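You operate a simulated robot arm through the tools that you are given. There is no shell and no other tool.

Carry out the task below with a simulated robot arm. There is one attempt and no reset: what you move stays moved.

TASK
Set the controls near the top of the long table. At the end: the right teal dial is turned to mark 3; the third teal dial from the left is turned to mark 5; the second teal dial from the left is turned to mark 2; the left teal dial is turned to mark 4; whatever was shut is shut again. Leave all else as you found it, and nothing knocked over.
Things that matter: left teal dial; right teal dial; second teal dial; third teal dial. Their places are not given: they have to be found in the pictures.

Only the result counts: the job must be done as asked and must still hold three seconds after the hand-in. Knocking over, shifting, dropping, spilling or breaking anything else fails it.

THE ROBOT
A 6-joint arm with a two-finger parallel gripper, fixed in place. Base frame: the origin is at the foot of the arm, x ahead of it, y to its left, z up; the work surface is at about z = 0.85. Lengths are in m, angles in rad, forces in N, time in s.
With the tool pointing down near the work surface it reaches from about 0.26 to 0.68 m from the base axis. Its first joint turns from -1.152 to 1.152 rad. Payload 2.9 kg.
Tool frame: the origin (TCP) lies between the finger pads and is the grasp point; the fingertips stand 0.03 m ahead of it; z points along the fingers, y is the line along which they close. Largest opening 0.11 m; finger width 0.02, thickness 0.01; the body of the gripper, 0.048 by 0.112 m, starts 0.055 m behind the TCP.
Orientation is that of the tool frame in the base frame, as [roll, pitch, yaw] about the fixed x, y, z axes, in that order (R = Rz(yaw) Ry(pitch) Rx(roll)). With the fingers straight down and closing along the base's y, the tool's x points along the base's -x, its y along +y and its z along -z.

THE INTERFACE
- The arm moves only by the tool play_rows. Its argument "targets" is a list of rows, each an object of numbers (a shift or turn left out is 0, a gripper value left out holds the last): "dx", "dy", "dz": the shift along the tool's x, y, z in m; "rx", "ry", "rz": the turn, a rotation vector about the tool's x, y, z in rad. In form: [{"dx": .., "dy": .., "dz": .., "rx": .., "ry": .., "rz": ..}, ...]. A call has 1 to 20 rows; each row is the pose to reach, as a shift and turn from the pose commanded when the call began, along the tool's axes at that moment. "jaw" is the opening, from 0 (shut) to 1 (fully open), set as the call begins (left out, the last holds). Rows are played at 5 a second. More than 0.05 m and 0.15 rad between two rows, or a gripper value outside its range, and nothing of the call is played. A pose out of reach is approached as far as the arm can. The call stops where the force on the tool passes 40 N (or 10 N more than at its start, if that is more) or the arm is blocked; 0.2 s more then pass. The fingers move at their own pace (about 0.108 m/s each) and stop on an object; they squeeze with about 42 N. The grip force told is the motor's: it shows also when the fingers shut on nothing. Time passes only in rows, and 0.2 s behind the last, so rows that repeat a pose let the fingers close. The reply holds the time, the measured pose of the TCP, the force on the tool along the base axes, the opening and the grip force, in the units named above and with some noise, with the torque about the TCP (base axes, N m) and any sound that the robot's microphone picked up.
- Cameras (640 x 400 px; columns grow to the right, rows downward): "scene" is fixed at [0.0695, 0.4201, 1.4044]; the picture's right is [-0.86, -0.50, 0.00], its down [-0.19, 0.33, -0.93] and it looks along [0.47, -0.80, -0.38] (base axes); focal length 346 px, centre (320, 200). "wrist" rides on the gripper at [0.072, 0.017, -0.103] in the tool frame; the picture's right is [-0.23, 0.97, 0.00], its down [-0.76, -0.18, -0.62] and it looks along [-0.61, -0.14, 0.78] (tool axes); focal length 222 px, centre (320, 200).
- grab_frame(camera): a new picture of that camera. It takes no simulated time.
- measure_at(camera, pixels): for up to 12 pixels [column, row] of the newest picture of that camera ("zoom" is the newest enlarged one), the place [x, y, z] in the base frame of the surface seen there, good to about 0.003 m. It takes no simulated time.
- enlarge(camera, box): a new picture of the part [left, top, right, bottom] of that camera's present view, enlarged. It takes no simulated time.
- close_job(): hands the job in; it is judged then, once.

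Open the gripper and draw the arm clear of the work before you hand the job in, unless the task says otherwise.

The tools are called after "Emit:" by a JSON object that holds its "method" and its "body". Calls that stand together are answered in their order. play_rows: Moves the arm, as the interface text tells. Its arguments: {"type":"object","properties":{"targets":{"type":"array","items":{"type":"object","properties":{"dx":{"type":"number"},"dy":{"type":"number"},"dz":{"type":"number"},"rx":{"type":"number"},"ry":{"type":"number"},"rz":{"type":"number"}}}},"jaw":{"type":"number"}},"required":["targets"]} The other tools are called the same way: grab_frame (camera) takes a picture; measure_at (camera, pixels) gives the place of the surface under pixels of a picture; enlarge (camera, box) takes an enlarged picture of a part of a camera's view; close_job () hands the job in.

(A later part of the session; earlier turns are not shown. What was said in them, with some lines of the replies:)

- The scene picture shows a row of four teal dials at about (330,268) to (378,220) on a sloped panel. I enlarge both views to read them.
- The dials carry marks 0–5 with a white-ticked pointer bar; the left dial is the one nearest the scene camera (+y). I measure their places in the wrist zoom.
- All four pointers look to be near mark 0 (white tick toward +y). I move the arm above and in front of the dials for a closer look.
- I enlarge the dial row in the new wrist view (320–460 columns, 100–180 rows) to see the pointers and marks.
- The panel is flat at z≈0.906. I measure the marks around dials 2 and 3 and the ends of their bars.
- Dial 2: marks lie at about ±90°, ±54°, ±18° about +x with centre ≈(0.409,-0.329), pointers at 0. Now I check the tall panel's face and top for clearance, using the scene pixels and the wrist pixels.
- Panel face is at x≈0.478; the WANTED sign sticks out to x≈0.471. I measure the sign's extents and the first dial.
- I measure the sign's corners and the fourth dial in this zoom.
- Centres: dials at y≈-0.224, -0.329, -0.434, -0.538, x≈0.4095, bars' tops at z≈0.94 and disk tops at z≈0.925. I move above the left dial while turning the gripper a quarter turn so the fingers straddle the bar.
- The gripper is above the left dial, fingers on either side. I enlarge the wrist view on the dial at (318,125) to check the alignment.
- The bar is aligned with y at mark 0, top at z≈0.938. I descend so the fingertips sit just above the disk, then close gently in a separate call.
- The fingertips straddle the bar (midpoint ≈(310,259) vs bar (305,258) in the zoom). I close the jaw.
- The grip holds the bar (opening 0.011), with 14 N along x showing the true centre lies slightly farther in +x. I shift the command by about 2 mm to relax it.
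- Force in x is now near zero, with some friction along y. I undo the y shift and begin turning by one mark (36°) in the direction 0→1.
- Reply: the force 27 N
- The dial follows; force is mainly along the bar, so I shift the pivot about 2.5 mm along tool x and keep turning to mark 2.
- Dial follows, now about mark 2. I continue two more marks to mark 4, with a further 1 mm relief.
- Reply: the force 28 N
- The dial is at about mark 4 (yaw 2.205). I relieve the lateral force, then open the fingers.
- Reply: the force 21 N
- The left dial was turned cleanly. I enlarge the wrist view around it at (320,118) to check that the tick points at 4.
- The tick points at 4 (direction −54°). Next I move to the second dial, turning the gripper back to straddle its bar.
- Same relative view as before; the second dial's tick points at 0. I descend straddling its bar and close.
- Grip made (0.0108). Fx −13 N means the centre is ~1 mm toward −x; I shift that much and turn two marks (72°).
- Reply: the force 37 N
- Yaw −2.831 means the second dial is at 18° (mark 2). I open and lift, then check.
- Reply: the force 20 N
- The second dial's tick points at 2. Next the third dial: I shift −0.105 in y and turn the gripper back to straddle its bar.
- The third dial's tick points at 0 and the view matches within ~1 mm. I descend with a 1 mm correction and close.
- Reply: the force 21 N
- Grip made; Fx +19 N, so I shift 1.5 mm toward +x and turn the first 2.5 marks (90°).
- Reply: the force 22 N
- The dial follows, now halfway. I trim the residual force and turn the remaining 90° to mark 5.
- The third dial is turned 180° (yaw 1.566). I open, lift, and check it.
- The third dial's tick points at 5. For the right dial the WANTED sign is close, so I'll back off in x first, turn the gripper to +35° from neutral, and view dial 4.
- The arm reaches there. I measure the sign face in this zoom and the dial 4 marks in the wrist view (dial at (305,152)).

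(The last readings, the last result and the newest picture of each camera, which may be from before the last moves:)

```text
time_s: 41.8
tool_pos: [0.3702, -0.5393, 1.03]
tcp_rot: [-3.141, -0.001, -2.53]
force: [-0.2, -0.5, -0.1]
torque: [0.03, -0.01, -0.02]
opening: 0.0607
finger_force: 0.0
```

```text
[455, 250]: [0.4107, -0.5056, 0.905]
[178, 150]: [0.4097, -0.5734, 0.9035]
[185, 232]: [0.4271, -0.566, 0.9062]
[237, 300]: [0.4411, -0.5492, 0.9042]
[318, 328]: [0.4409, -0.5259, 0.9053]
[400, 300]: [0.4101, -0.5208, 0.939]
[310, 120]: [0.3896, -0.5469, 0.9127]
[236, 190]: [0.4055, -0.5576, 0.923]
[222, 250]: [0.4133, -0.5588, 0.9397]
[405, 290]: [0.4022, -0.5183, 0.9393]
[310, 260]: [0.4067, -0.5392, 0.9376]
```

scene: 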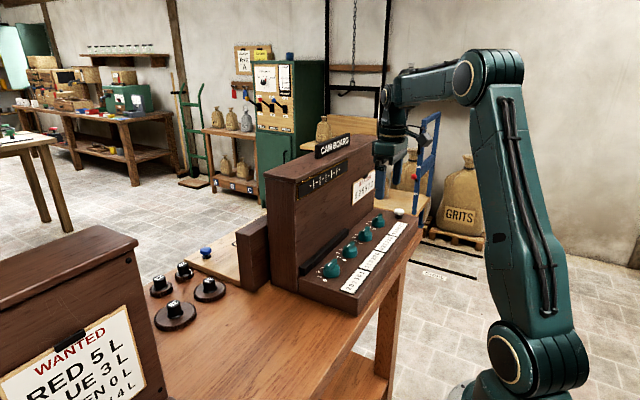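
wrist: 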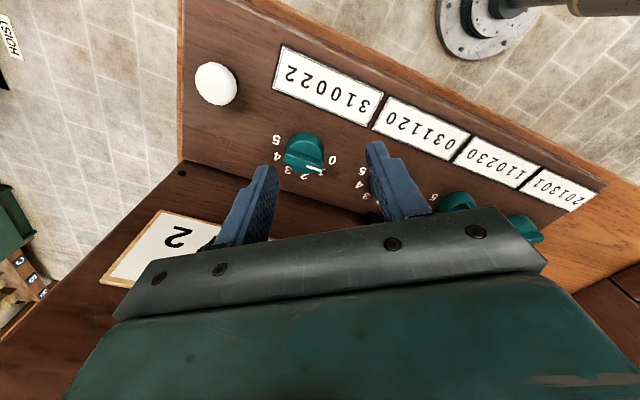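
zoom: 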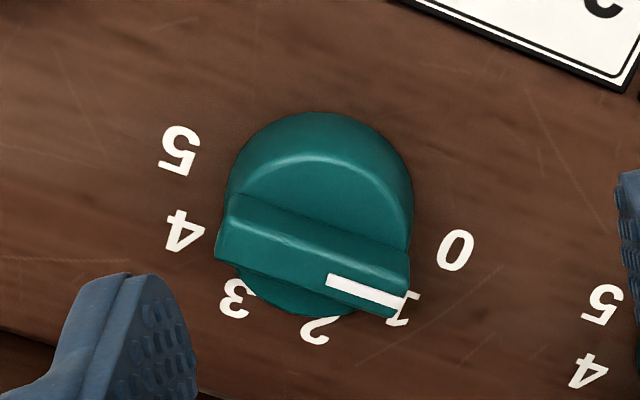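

Dial 4's centre is ≈(0.410,−0.5385) with the tick at 0; the sign/clip is at x≥0.470. At +35° the gripper body reaches only x≈0.462, so I move over the dial and lower the fingers around the disk itself.

Emit:
{"method": "play_rows", "body": {"targets": [{"dx": -0.0161, "dy": -0.0115}, {"dx": -0.0323, "dy": -0.0231}, {"dx": -0.0323, "dy": -0.0231}]}}

Emit:
{"method": "enlarge", "body": {"camera": "scene", "box": [330, 130, 420, 240]}}

Emit:
{"method": "grab_frame", "body": {"camera": "wrist"}}

```text
time_s: 42.6
tool_pos: [0.3941, -0.5297, 1.0295]
tcp_rot: [-3.141, 0.002, -2.533]
force: [0.5, -0.2, -0.4]
torque: [-0.01, 0.0, 0.01]
opening: 0.0606
finger_force: 0.3
out of reach, approached as far as the arm can: row 1, 2, 3
```

```text
3.64 times, centred on (375, 185) of scene
```

zoom: 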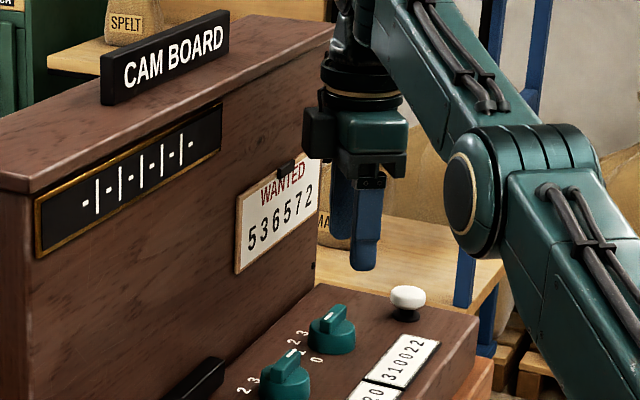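

```text
taken
```

wrist: 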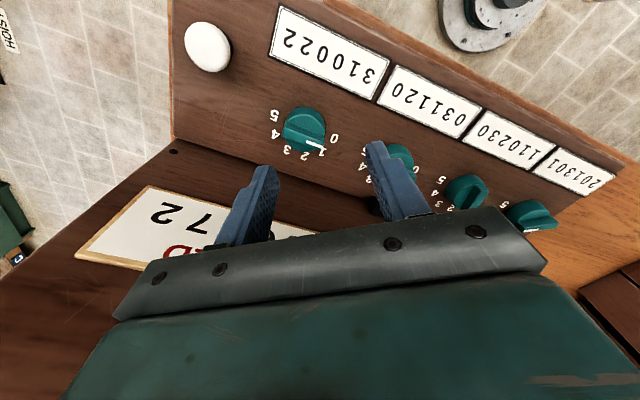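

The target at z=1.03 is out of reach (arm stopped at radius ≈0.66). Lower down the reach is longer, so I descend to z≈0.975 (fingertips still above the bar) and see how far it gets.

Emit:
{"method": "play_rows", "body": {"targets": [{"dz": 0.015}, {"dz": 0.03}, {"dz": 0.045}, {"dz": 0.055}, {"dz": 0.055}]}}

Emit:
{"method": "grab_frame", "body": {"camera": "wrist"}}

```text
time_s: 43.8
tool_pos: [0.394, -0.5299, 0.9735]
tcp_rot: [-3.141, 0.001, -2.532]
force: [0.2, 0.1, 0.1]
torque: [0.06, -0.04, -0.03]
opening: 0.0602
finger_force: 0.0
```

```text
taken
```

wrist: 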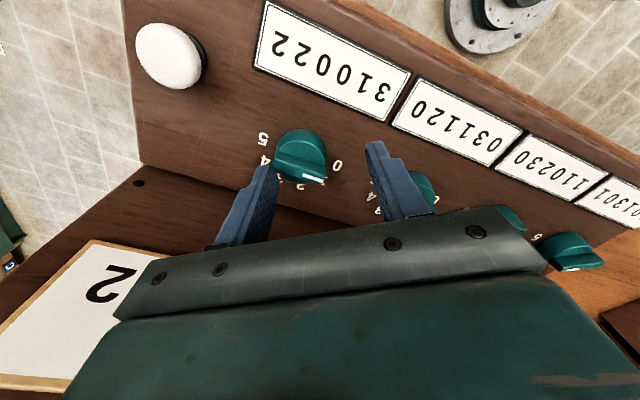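

The clamped pose is now the reference. At z=0.9735 I try the remaining (+0.016, −0.0086) shift again.

Emit:
{"method": "play_rows", "body": {"targets": [{"dx": -0.0041, "dy": -0.0081}, {"dx": -0.0082, "dy": -0.0162}, {"dx": -0.0082, "dy": -0.0162}]}}

Emit:
{"method": "grab_frame", "body": {"camera": "wrist"}}

```text
time_s: 44.6
tool_pos: [0.4067, -0.5351, 0.9733]
tcp_rot: [3.141, -0.001, -2.532]
force: [-1.1, -0.3, 0.3]
torque: [-0.02, 0.01, -0.04]
opening: 0.0603
finger_force: 0.0
out of reach, approached as far as the arm can: row 2, 3
```

```text
taken
```

wrist: 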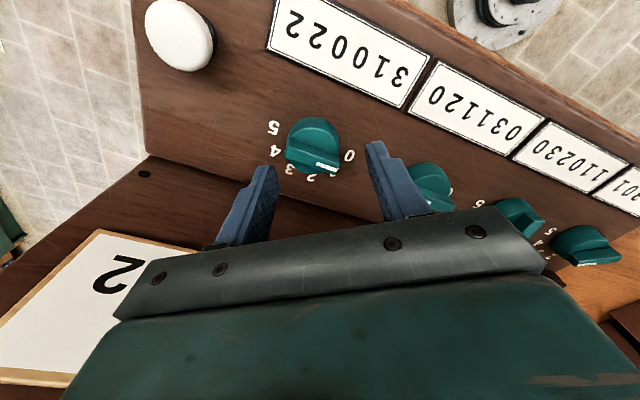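

Radius 0.672 reached here, about 5 mm short. Each lower step gains reach, so I descend 15 mm (tips still above the disk top, clear of the bar) and try the remaining shift.

Emit:
{"method": "play_rows", "body": {"targets": [{"dz": 0.008}, {"dz": 0.015}, {"dx": -0.0008, "dy": -0.0047, "dz": 0.015}, {"dx": -0.0008, "dy": -0.0047, "dz": 0.015}]}}

Emit:
{"method": "enlarge", "body": {"camera": "wrist", "box": [220, 100, 410, 220]}}

Emit:
{"method": "enlarge", "body": {"camera": "scene", "box": [330, 150, 420, 250]}}

```text
time_s: 45.6
tool_pos: [0.4077, -0.5383, 0.9587]
tcp_rot: [3.139, -0.001, -2.532]
force: [0.9, -0.6, -0.5]
torque: [0.03, -0.01, -0.02]
opening: 0.0607
finger_force: 0.1
out of reach, approached as far as the arm can: row 3
```

```text
3.33 times, centred on (315, 160) of wrist
```

zoom: 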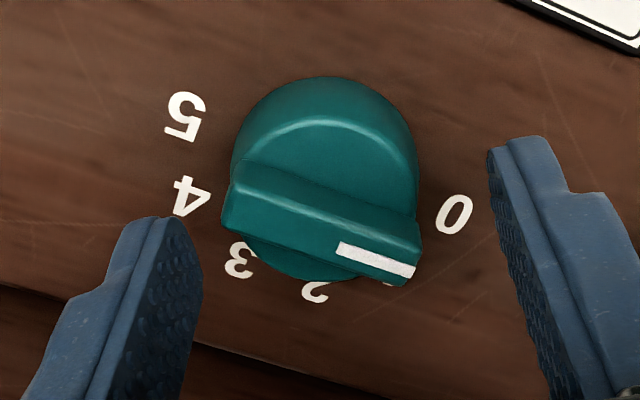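

```text
4.00 times, centred on (375, 200) of scene
```

zoom: 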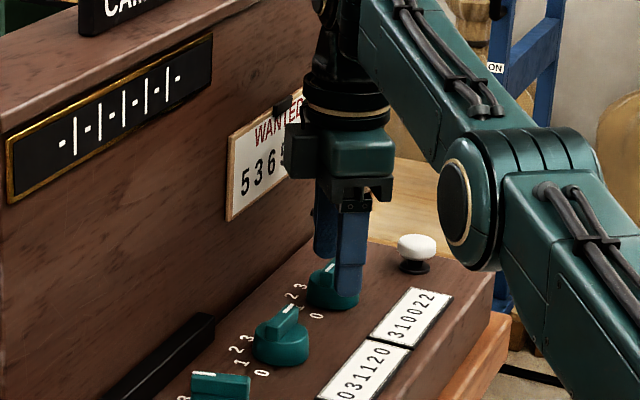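

Now within ~2 mm of centre. I descend to z≈0.943 (tips at 0.913, beside the disk, 7 mm above the panel) with the last small shift.

Emit:
{"method": "play_rows", "body": {"targets": [{"dz": 0.008}, {"dx": -0.0007, "dy": -0.0007, "dz": 0.015}, {"dx": -0.0013, "dy": -0.0013, "dz": 0.015}, {"dx": -0.0013, "dy": -0.0013, "dz": 0.015}]}}

Emit:
{"method": "enlarge", "body": {"camera": "wrist", "box": [220, 100, 410, 220]}}

```text
time_s: 46.6
tool_pos: [0.4101, -0.5392, 0.942]
tcp_rot: [-3.14, 0.001, -2.533]
force: [-0.1, 0.5, 0.0]
torque: [0.01, 0.0, 0.01]
opening: 0.0603
finger_force: 0.0
```

```text
3.33 times, centred on (315, 160) of wrist
```

zoom: 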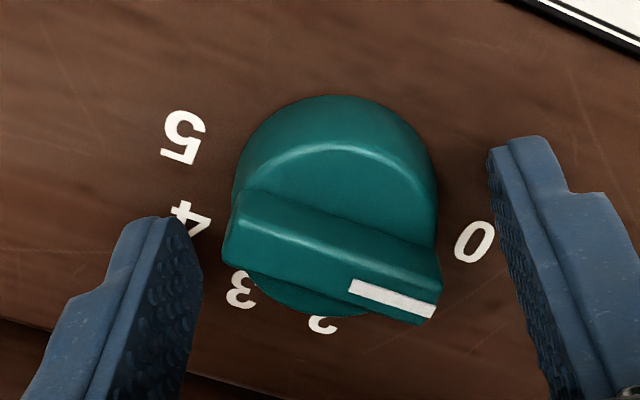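

The reach is good here and the fingers flank the disk. I close on the disk.

Emit:
{"method": "play_rows", "body": {"targets": [{"dz": 0}, {"dz": 0}, {"dz": 0}], "jaw": 0}}

Emit:
{"method": "grab_frame", "body": {"camera": "wrist"}}

```text
time_s: 47.4
tool_pos: [0.4095, -0.5404, 0.9432]
tcp_rot: [-3.138, 0.0, -2.532]
force: [1.3, -2.1, -2.3]
torque: [-0.09, -0.1, -0.03]
opening: 0.0399
finger_force: 44.5
```

```text
taken
```

wrist: 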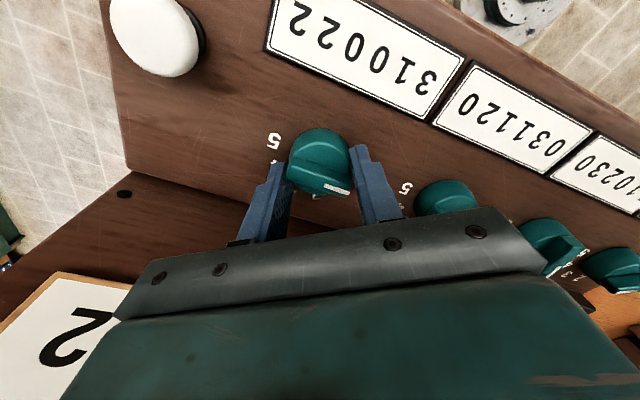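

Well centred grip on the disk (0.040) with small forces. I turn 70° with the disk.

Emit:
{"method": "play_rows", "body": {"targets": [{"rz": 0.1358}, {"rz": 0.2716}, {"rz": 0.4073}, {"rz": 0.5431}, {"rz": 0.6789}, {"rz": 0.8147}, {"rz": 0.9504}, {"rz": 1.0862}, {"rz": 1.222}, {"rz": 1.222}]}}

Emit:
{"method": "grab_frame", "body": {"camera": "wrist"}}

Emit:
{"method": "enlarge", "body": {"camera": "scene", "box": [330, 150, 420, 250]}}

```text
time_s: 49.6
tool_pos: [0.4107, -0.5401, 0.9437]
tcp_rot: [-3.14, 0.006, 2.526]
force: [2.4, -19.6, 0.6]
torque: [-0.94, -0.41, -0.06]
opening: 0.0402
finger_force: 45.2
out of reach, approached as far as the arm can: row 2
```

```text
taken
```

wrist: 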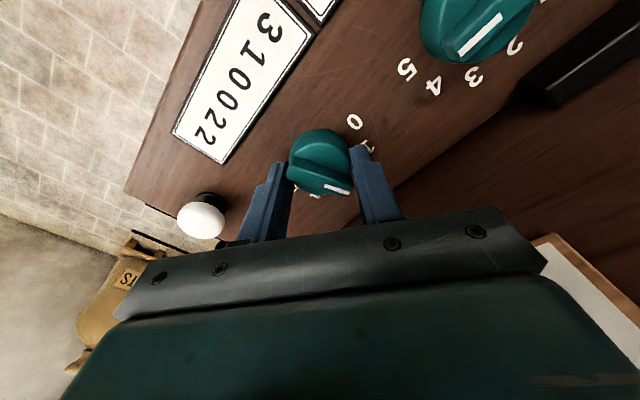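

```text
4.00 times, centred on (375, 200) of scene
```

zoom: 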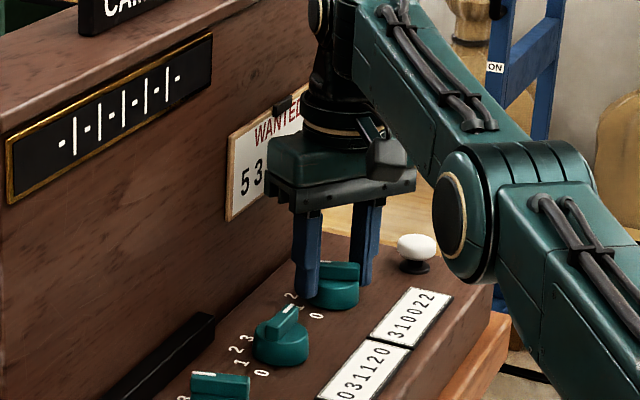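

The dial turned with the grip (now ≈20°). I open, swing the gripper back 40° around the disk without lifting, then regrip.

Emit:
{"method": "play_rows", "body": {"targets": [{"dz": 0}, {"dz": 0}, {"dz": 0}], "jaw": 0.6}}

Emit:
{"method": "play_rows", "body": {"targets": [{"rz": -0.14}, {"rz": -0.279}, {"rz": -0.419}, {"rz": -0.558}, {"rz": -0.698}, {"rz": -0.698}]}}

Emit:
{"method": "enlarge", "body": {"camera": "wrist", "box": [220, 100, 410, 220]}}

```text
time_s: 50.4
tool_pos: [0.4092, -0.5387, 0.943]
tcp_rot: [3.141, 0.001, 2.529]
force: [-1.1, 0.2, 0.3]
torque: [-0.03, 0.03, -0.02]
opening: 0.066
finger_force: 0.1
```

```text
time_s: 51.8
tool_pos: [0.4106, -0.5397, 0.9436]
tcp_rot: [-3.141, -0.001, -3.056]
force: [-0.2, -0.5, -0.1]
torque: [0.0, -0.01, 0.03]
opening: 0.066
finger_force: 0.0
out of reach, approached as far as the arm can: row 4
```

```text
3.33 times, centred on (315, 160) of wrist
```

zoom: 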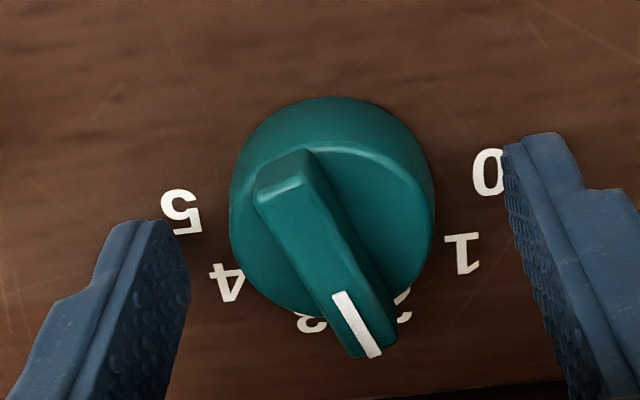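

The tick now points near mark 2. I measure the bar's direction precisely before the last turn.

Emit:
{"method": "measure_at", "body": {"camera": "zoom", "pixels": [[272, 190], [310, 165], [361, 345], [385, 335], [358, 325], [342, 297], [375, 355], [300, 190], [320, 240], [350, 310]]}}

```text
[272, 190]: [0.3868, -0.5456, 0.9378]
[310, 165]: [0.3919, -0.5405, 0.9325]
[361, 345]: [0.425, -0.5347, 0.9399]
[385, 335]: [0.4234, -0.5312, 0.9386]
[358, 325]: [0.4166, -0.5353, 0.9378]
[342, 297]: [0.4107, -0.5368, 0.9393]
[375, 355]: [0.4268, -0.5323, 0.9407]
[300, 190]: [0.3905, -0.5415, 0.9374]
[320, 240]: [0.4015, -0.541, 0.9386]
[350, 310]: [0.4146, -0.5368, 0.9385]
```

Bar direction reads ≈16–18°, so about 35° remain to mark 3 (−18°). I grip the disk again and turn 0.62 rad.

Emit:
{"method": "play_rows", "body": {"targets": [{"dz": 0}, {"dz": 0}, {"dz": 0}], "jaw": 0}}

Emit:
{"method": "play_rows", "body": {"targets": [{"rz": 0.124}, {"rz": 0.248}, {"rz": 0.372}, {"rz": 0.496}, {"rz": 0.62}, {"rz": 0.62}]}}

Emit:
{"method": "play_rows", "body": {"targets": [{"dz": 0}, {"dz": 0}, {"dz": 0}], "jaw": 0.6}}

Emit:
{"method": "enlarge", "body": {"camera": "wrist", "box": [220, 100, 410, 220]}}

```text
time_s: 52.6
tool_pos: [0.4109, -0.5407, 0.9429]
tcp_rot: [-3.138, -0.001, -3.059]
force: [4.0, -10.1, -3.6]
torque: [-0.42, -0.49, -0.01]
opening: 0.0398
finger_force: 44.3
```

```text
time_s: 54.0
tool_pos: [0.4096, -0.5395, 0.9433]
tcp_rot: [3.141, 0.001, 2.602]
force: [-2.7, -24.8, -6.0]
torque: [-0.7, 0.25, -0.01]
opening: 0.04
finger_force: 45.2
```

```text
time_s: 54.8
tool_pos: [0.4097, -0.5378, 0.9439]
tcp_rot: [3.141, 0.0, 2.607]
force: [0.2, 0.0, 0.2]
torque: [-0.04, -0.01, 0.04]
opening: 0.0661
finger_force: 0.0
```

```text
3.33 times, centred on (315, 160) of wrist
```

zoom: 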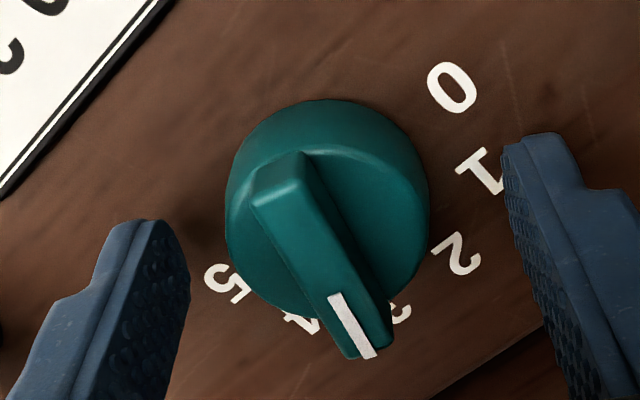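

The tick appears to point at 3. I measure the bar/tick and the mark positions to check the angle.

Emit:
{"method": "measure_at", "body": {"camera": "zoom", "pixels": [[272, 190], [300, 175], [336, 297], [370, 355], [350, 355], [388, 340], [310, 225], [452, 88], [225, 285], [459, 255], [482, 172]]}}

Emit:
{"method": "play_rows", "body": {"targets": [{"dz": -0.008, "rz": -0.11}, {"dz": -0.017, "rz": -0.22}, {"dz": -0.017, "rz": -0.22}]}}

Emit:
{"method": "enlarge", "body": {"camera": "wrist", "box": [220, 100, 410, 220]}}

```text
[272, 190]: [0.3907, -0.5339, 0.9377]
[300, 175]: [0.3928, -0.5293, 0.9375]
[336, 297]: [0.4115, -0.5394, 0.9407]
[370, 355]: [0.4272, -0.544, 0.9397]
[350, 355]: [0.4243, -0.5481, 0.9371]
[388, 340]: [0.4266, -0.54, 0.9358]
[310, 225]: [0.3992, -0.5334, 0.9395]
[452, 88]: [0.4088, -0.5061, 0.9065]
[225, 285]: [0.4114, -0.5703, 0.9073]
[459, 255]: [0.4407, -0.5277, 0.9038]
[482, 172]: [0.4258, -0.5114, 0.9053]
```

```text
time_s: 55.6
tool_pos: [0.4085, -0.5356, 0.9606]
tcp_rot: [-3.14, 0.0, 2.827]
force: [0.4, 0.0, -0.6]
torque: [0.02, -0.01, 0.0]
opening: 0.066
finger_force: 0.0
out of reach, approached as far as the arm can: row 2, 3
```

```text
3.33 times, centred on (315, 160) of wrist
```

zoom: 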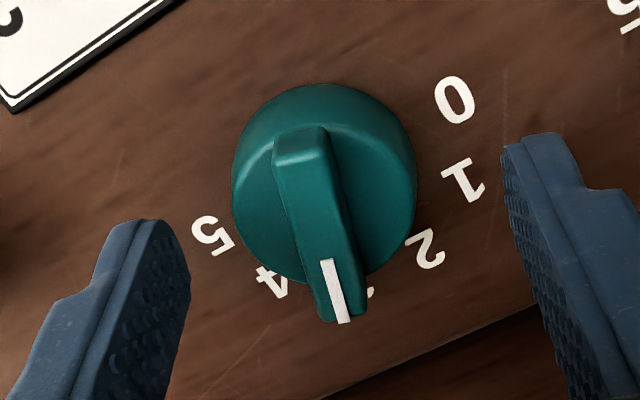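

Tick angle averages ≈ −18° (mark 3). To seat it exactly, I shift slightly, grip the bar squarely at −18° with the flat pads and release.

Emit:
{"method": "play_rows", "body": {"targets": [{"dx": -0.0004, "dy": -0.0024}, {"dx": -0.0004, "dy": -0.0024}]}}

Emit:
{"method": "play_rows", "body": {"targets": [{"dz": 0}, {"dz": 0}, {"dz": 0}, {"dz": 0}], "jaw": 0}}

Emit:
{"method": "enlarge", "body": {"camera": "wrist", "box": [220, 100, 410, 220]}}

```text
time_s: 56.2
tool_pos: [0.4061, -0.5374, 0.9601]
tcp_rot: [3.14, 0.0, 2.827]
force: [0.3, 0.1, -0.4]
torque: [0.01, -0.01, -0.01]
opening: 0.0661
finger_force: 0.1
```

```text
time_s: 57.2
tool_pos: [0.4067, -0.5396, 0.9609]
tcp_rot: [-3.138, 0.001, 2.825]
force: [-2.9, -13.3, -2.6]
torque: [-0.64, -0.74, -0.04]
opening: 0.0109
finger_force: 44.7
```

```text
3.33 times, centred on (315, 160) of wrist
```

zoom: 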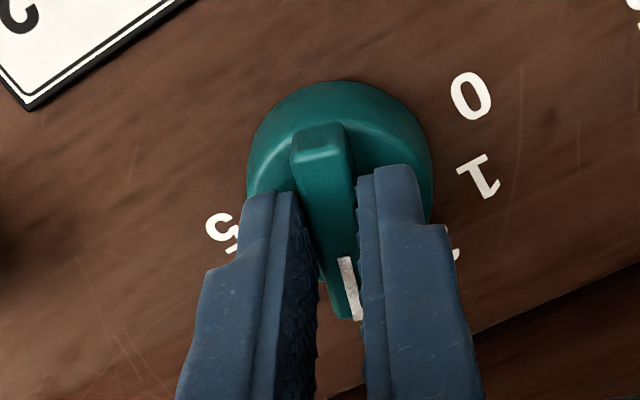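

The pads sit flush on the bar at yaw 2.825 (−18°). I open, then lift and draw back toward the base.

Emit:
{"method": "play_rows", "body": {"targets": [{"dz": 0}, {"dz": 0}, {"dz": 0}], "jaw": 0.45}}

Emit:
{"method": "play_rows", "body": {"targets": [{"dx": 0.003, "dz": -0.01}, {"dx": 0.008, "dz": -0.02}, {"dx": 0.02, "dz": -0.04}, {"dx": 0.04, "dz": -0.06}, {"dx": 0.06, "dz": -0.09}, {"dx": 0.08, "dz": -0.12}, {"dx": 0.08, "dz": -0.12}]}}

Emit:
{"method": "grab_frame", "body": {"camera": "wrist"}}

Emit:
{"method": "grab_frame", "body": {"camera": "scene"}}

```text
time_s: 58.0
tool_pos: [0.4068, -0.5379, 0.9613]
tcp_rot: [-3.141, -0.001, 2.828]
force: [-0.2, 0.2, 0.0]
torque: [0.01, 0.0, -0.04]
opening: 0.0496
finger_force: 0.1
```

```text
time_s: 59.6
tool_pos: [0.3336, -0.5137, 1.0801]
tcp_rot: [3.141, 0.0, 2.827]
force: [0.3, -0.9, -0.6]
torque: [0.02, -0.03, 0.03]
opening: 0.0496
finger_force: 0.0
```

```text
taken
```

wrist: 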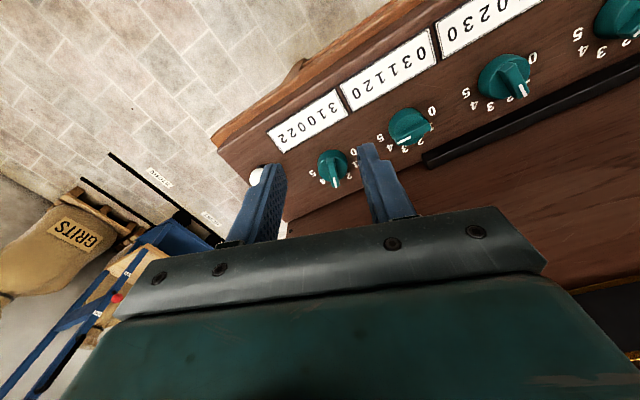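

```text
taken
```

scene: 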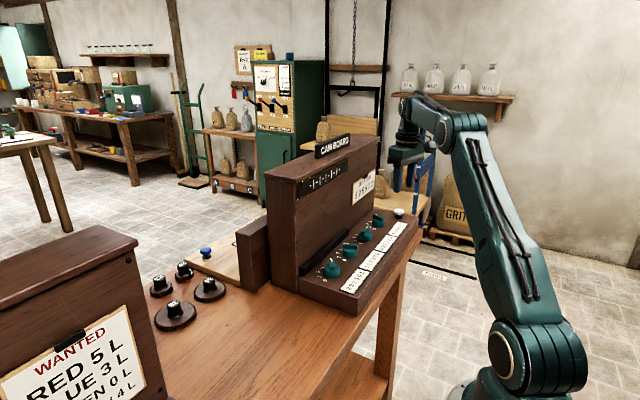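

The arm is clear. I enlarge both views for a final check of all four pointers.

Emit:
{"method": "enlarge", "body": {"camera": "wrist", "box": [290, 110, 440, 204]}}

Emit:
{"method": "enlarge", "body": {"camera": "wrist", "box": [460, 0, 640, 112]}}

Emit:
{"method": "enlarge", "body": {"camera": "scene", "box": [290, 180, 430, 290]}}

```text
4.26 times, centred on (365, 157) of wrist
```

zoom: 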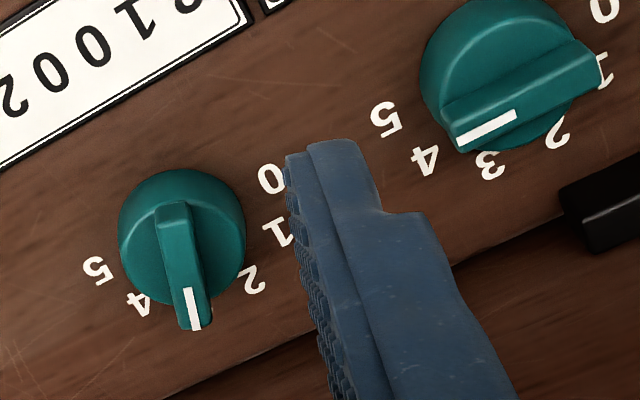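

```text
3.56 times, centred on (550, 56) of wrist
```

zoom: 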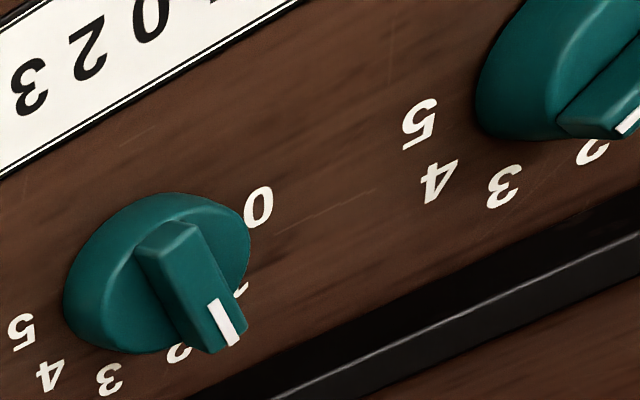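

```text
3.64 times, centred on (360, 235) of scene
```

zoom: 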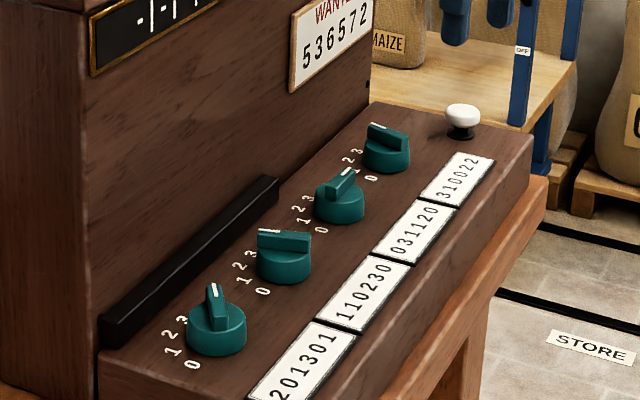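

All four read as asked: left 4, second 2, third 5, right 3, with the other things untouched. I open the gripper fully and raise the arm a bit further.

Emit:
{"method": "play_rows", "body": {"targets": [{"dx": 0.02, "dz": -0.03}, {"dx": 0.03, "dz": -0.06}, {"dx": 0.03, "dz": -0.08}, {"dx": 0.03, "dz": -0.08}], "jaw": 1}}

Emit:
{"method": "enlarge", "body": {"camera": "scene", "box": [290, 180, 430, 290]}}

```text
time_s: 60.6
tool_pos: [0.3026, -0.5041, 1.1575]
tcp_rot: [-3.141, 0.0, 2.826]
force: [0.5, -0.6, 0.2]
torque: [0.04, 0.01, -0.01]
opening: 0.1099
finger_force: 0.0
```

```text
3.64 times, centred on (360, 235) of scene
```

zoom: 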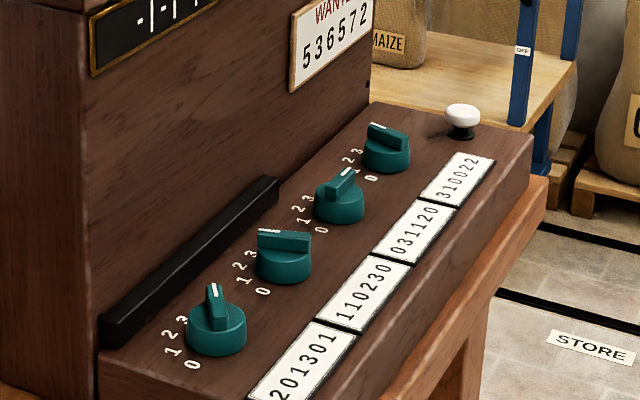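

The gripper is open, the arm is clear, and the dials hold at 4, 2, 5 and 3. I hand the job in.

Emit:
{"method": "close_job", "body": {}}

```text
The job is handed in.
```

The four teal dials are set as asked, and I have handed the job in. The hand-in reply gave no verdict.

| Dial | Asked | Reading after turning |
|---|---|---|
| Left | 4 | tick on 4, about −54° measured |
| Second from left | 2 | tick on 2 |
| Third from left | 5 | tick on 5 |
| Right | 3 | about −18°, which is mark 3 |

- **Right dial:** The dial covers the 3 from the camera. I checked it by measuring the bar's angle and then gripping the bar squarely at that angle.
- **Shut parts:** I found no cover or lid over the dials and opened nothing, so there was nothing to shut again.
- **Everything else:** I saw nothing else moved in the last pictures. The gripper was open and the arm drawn clear before the hand-in.
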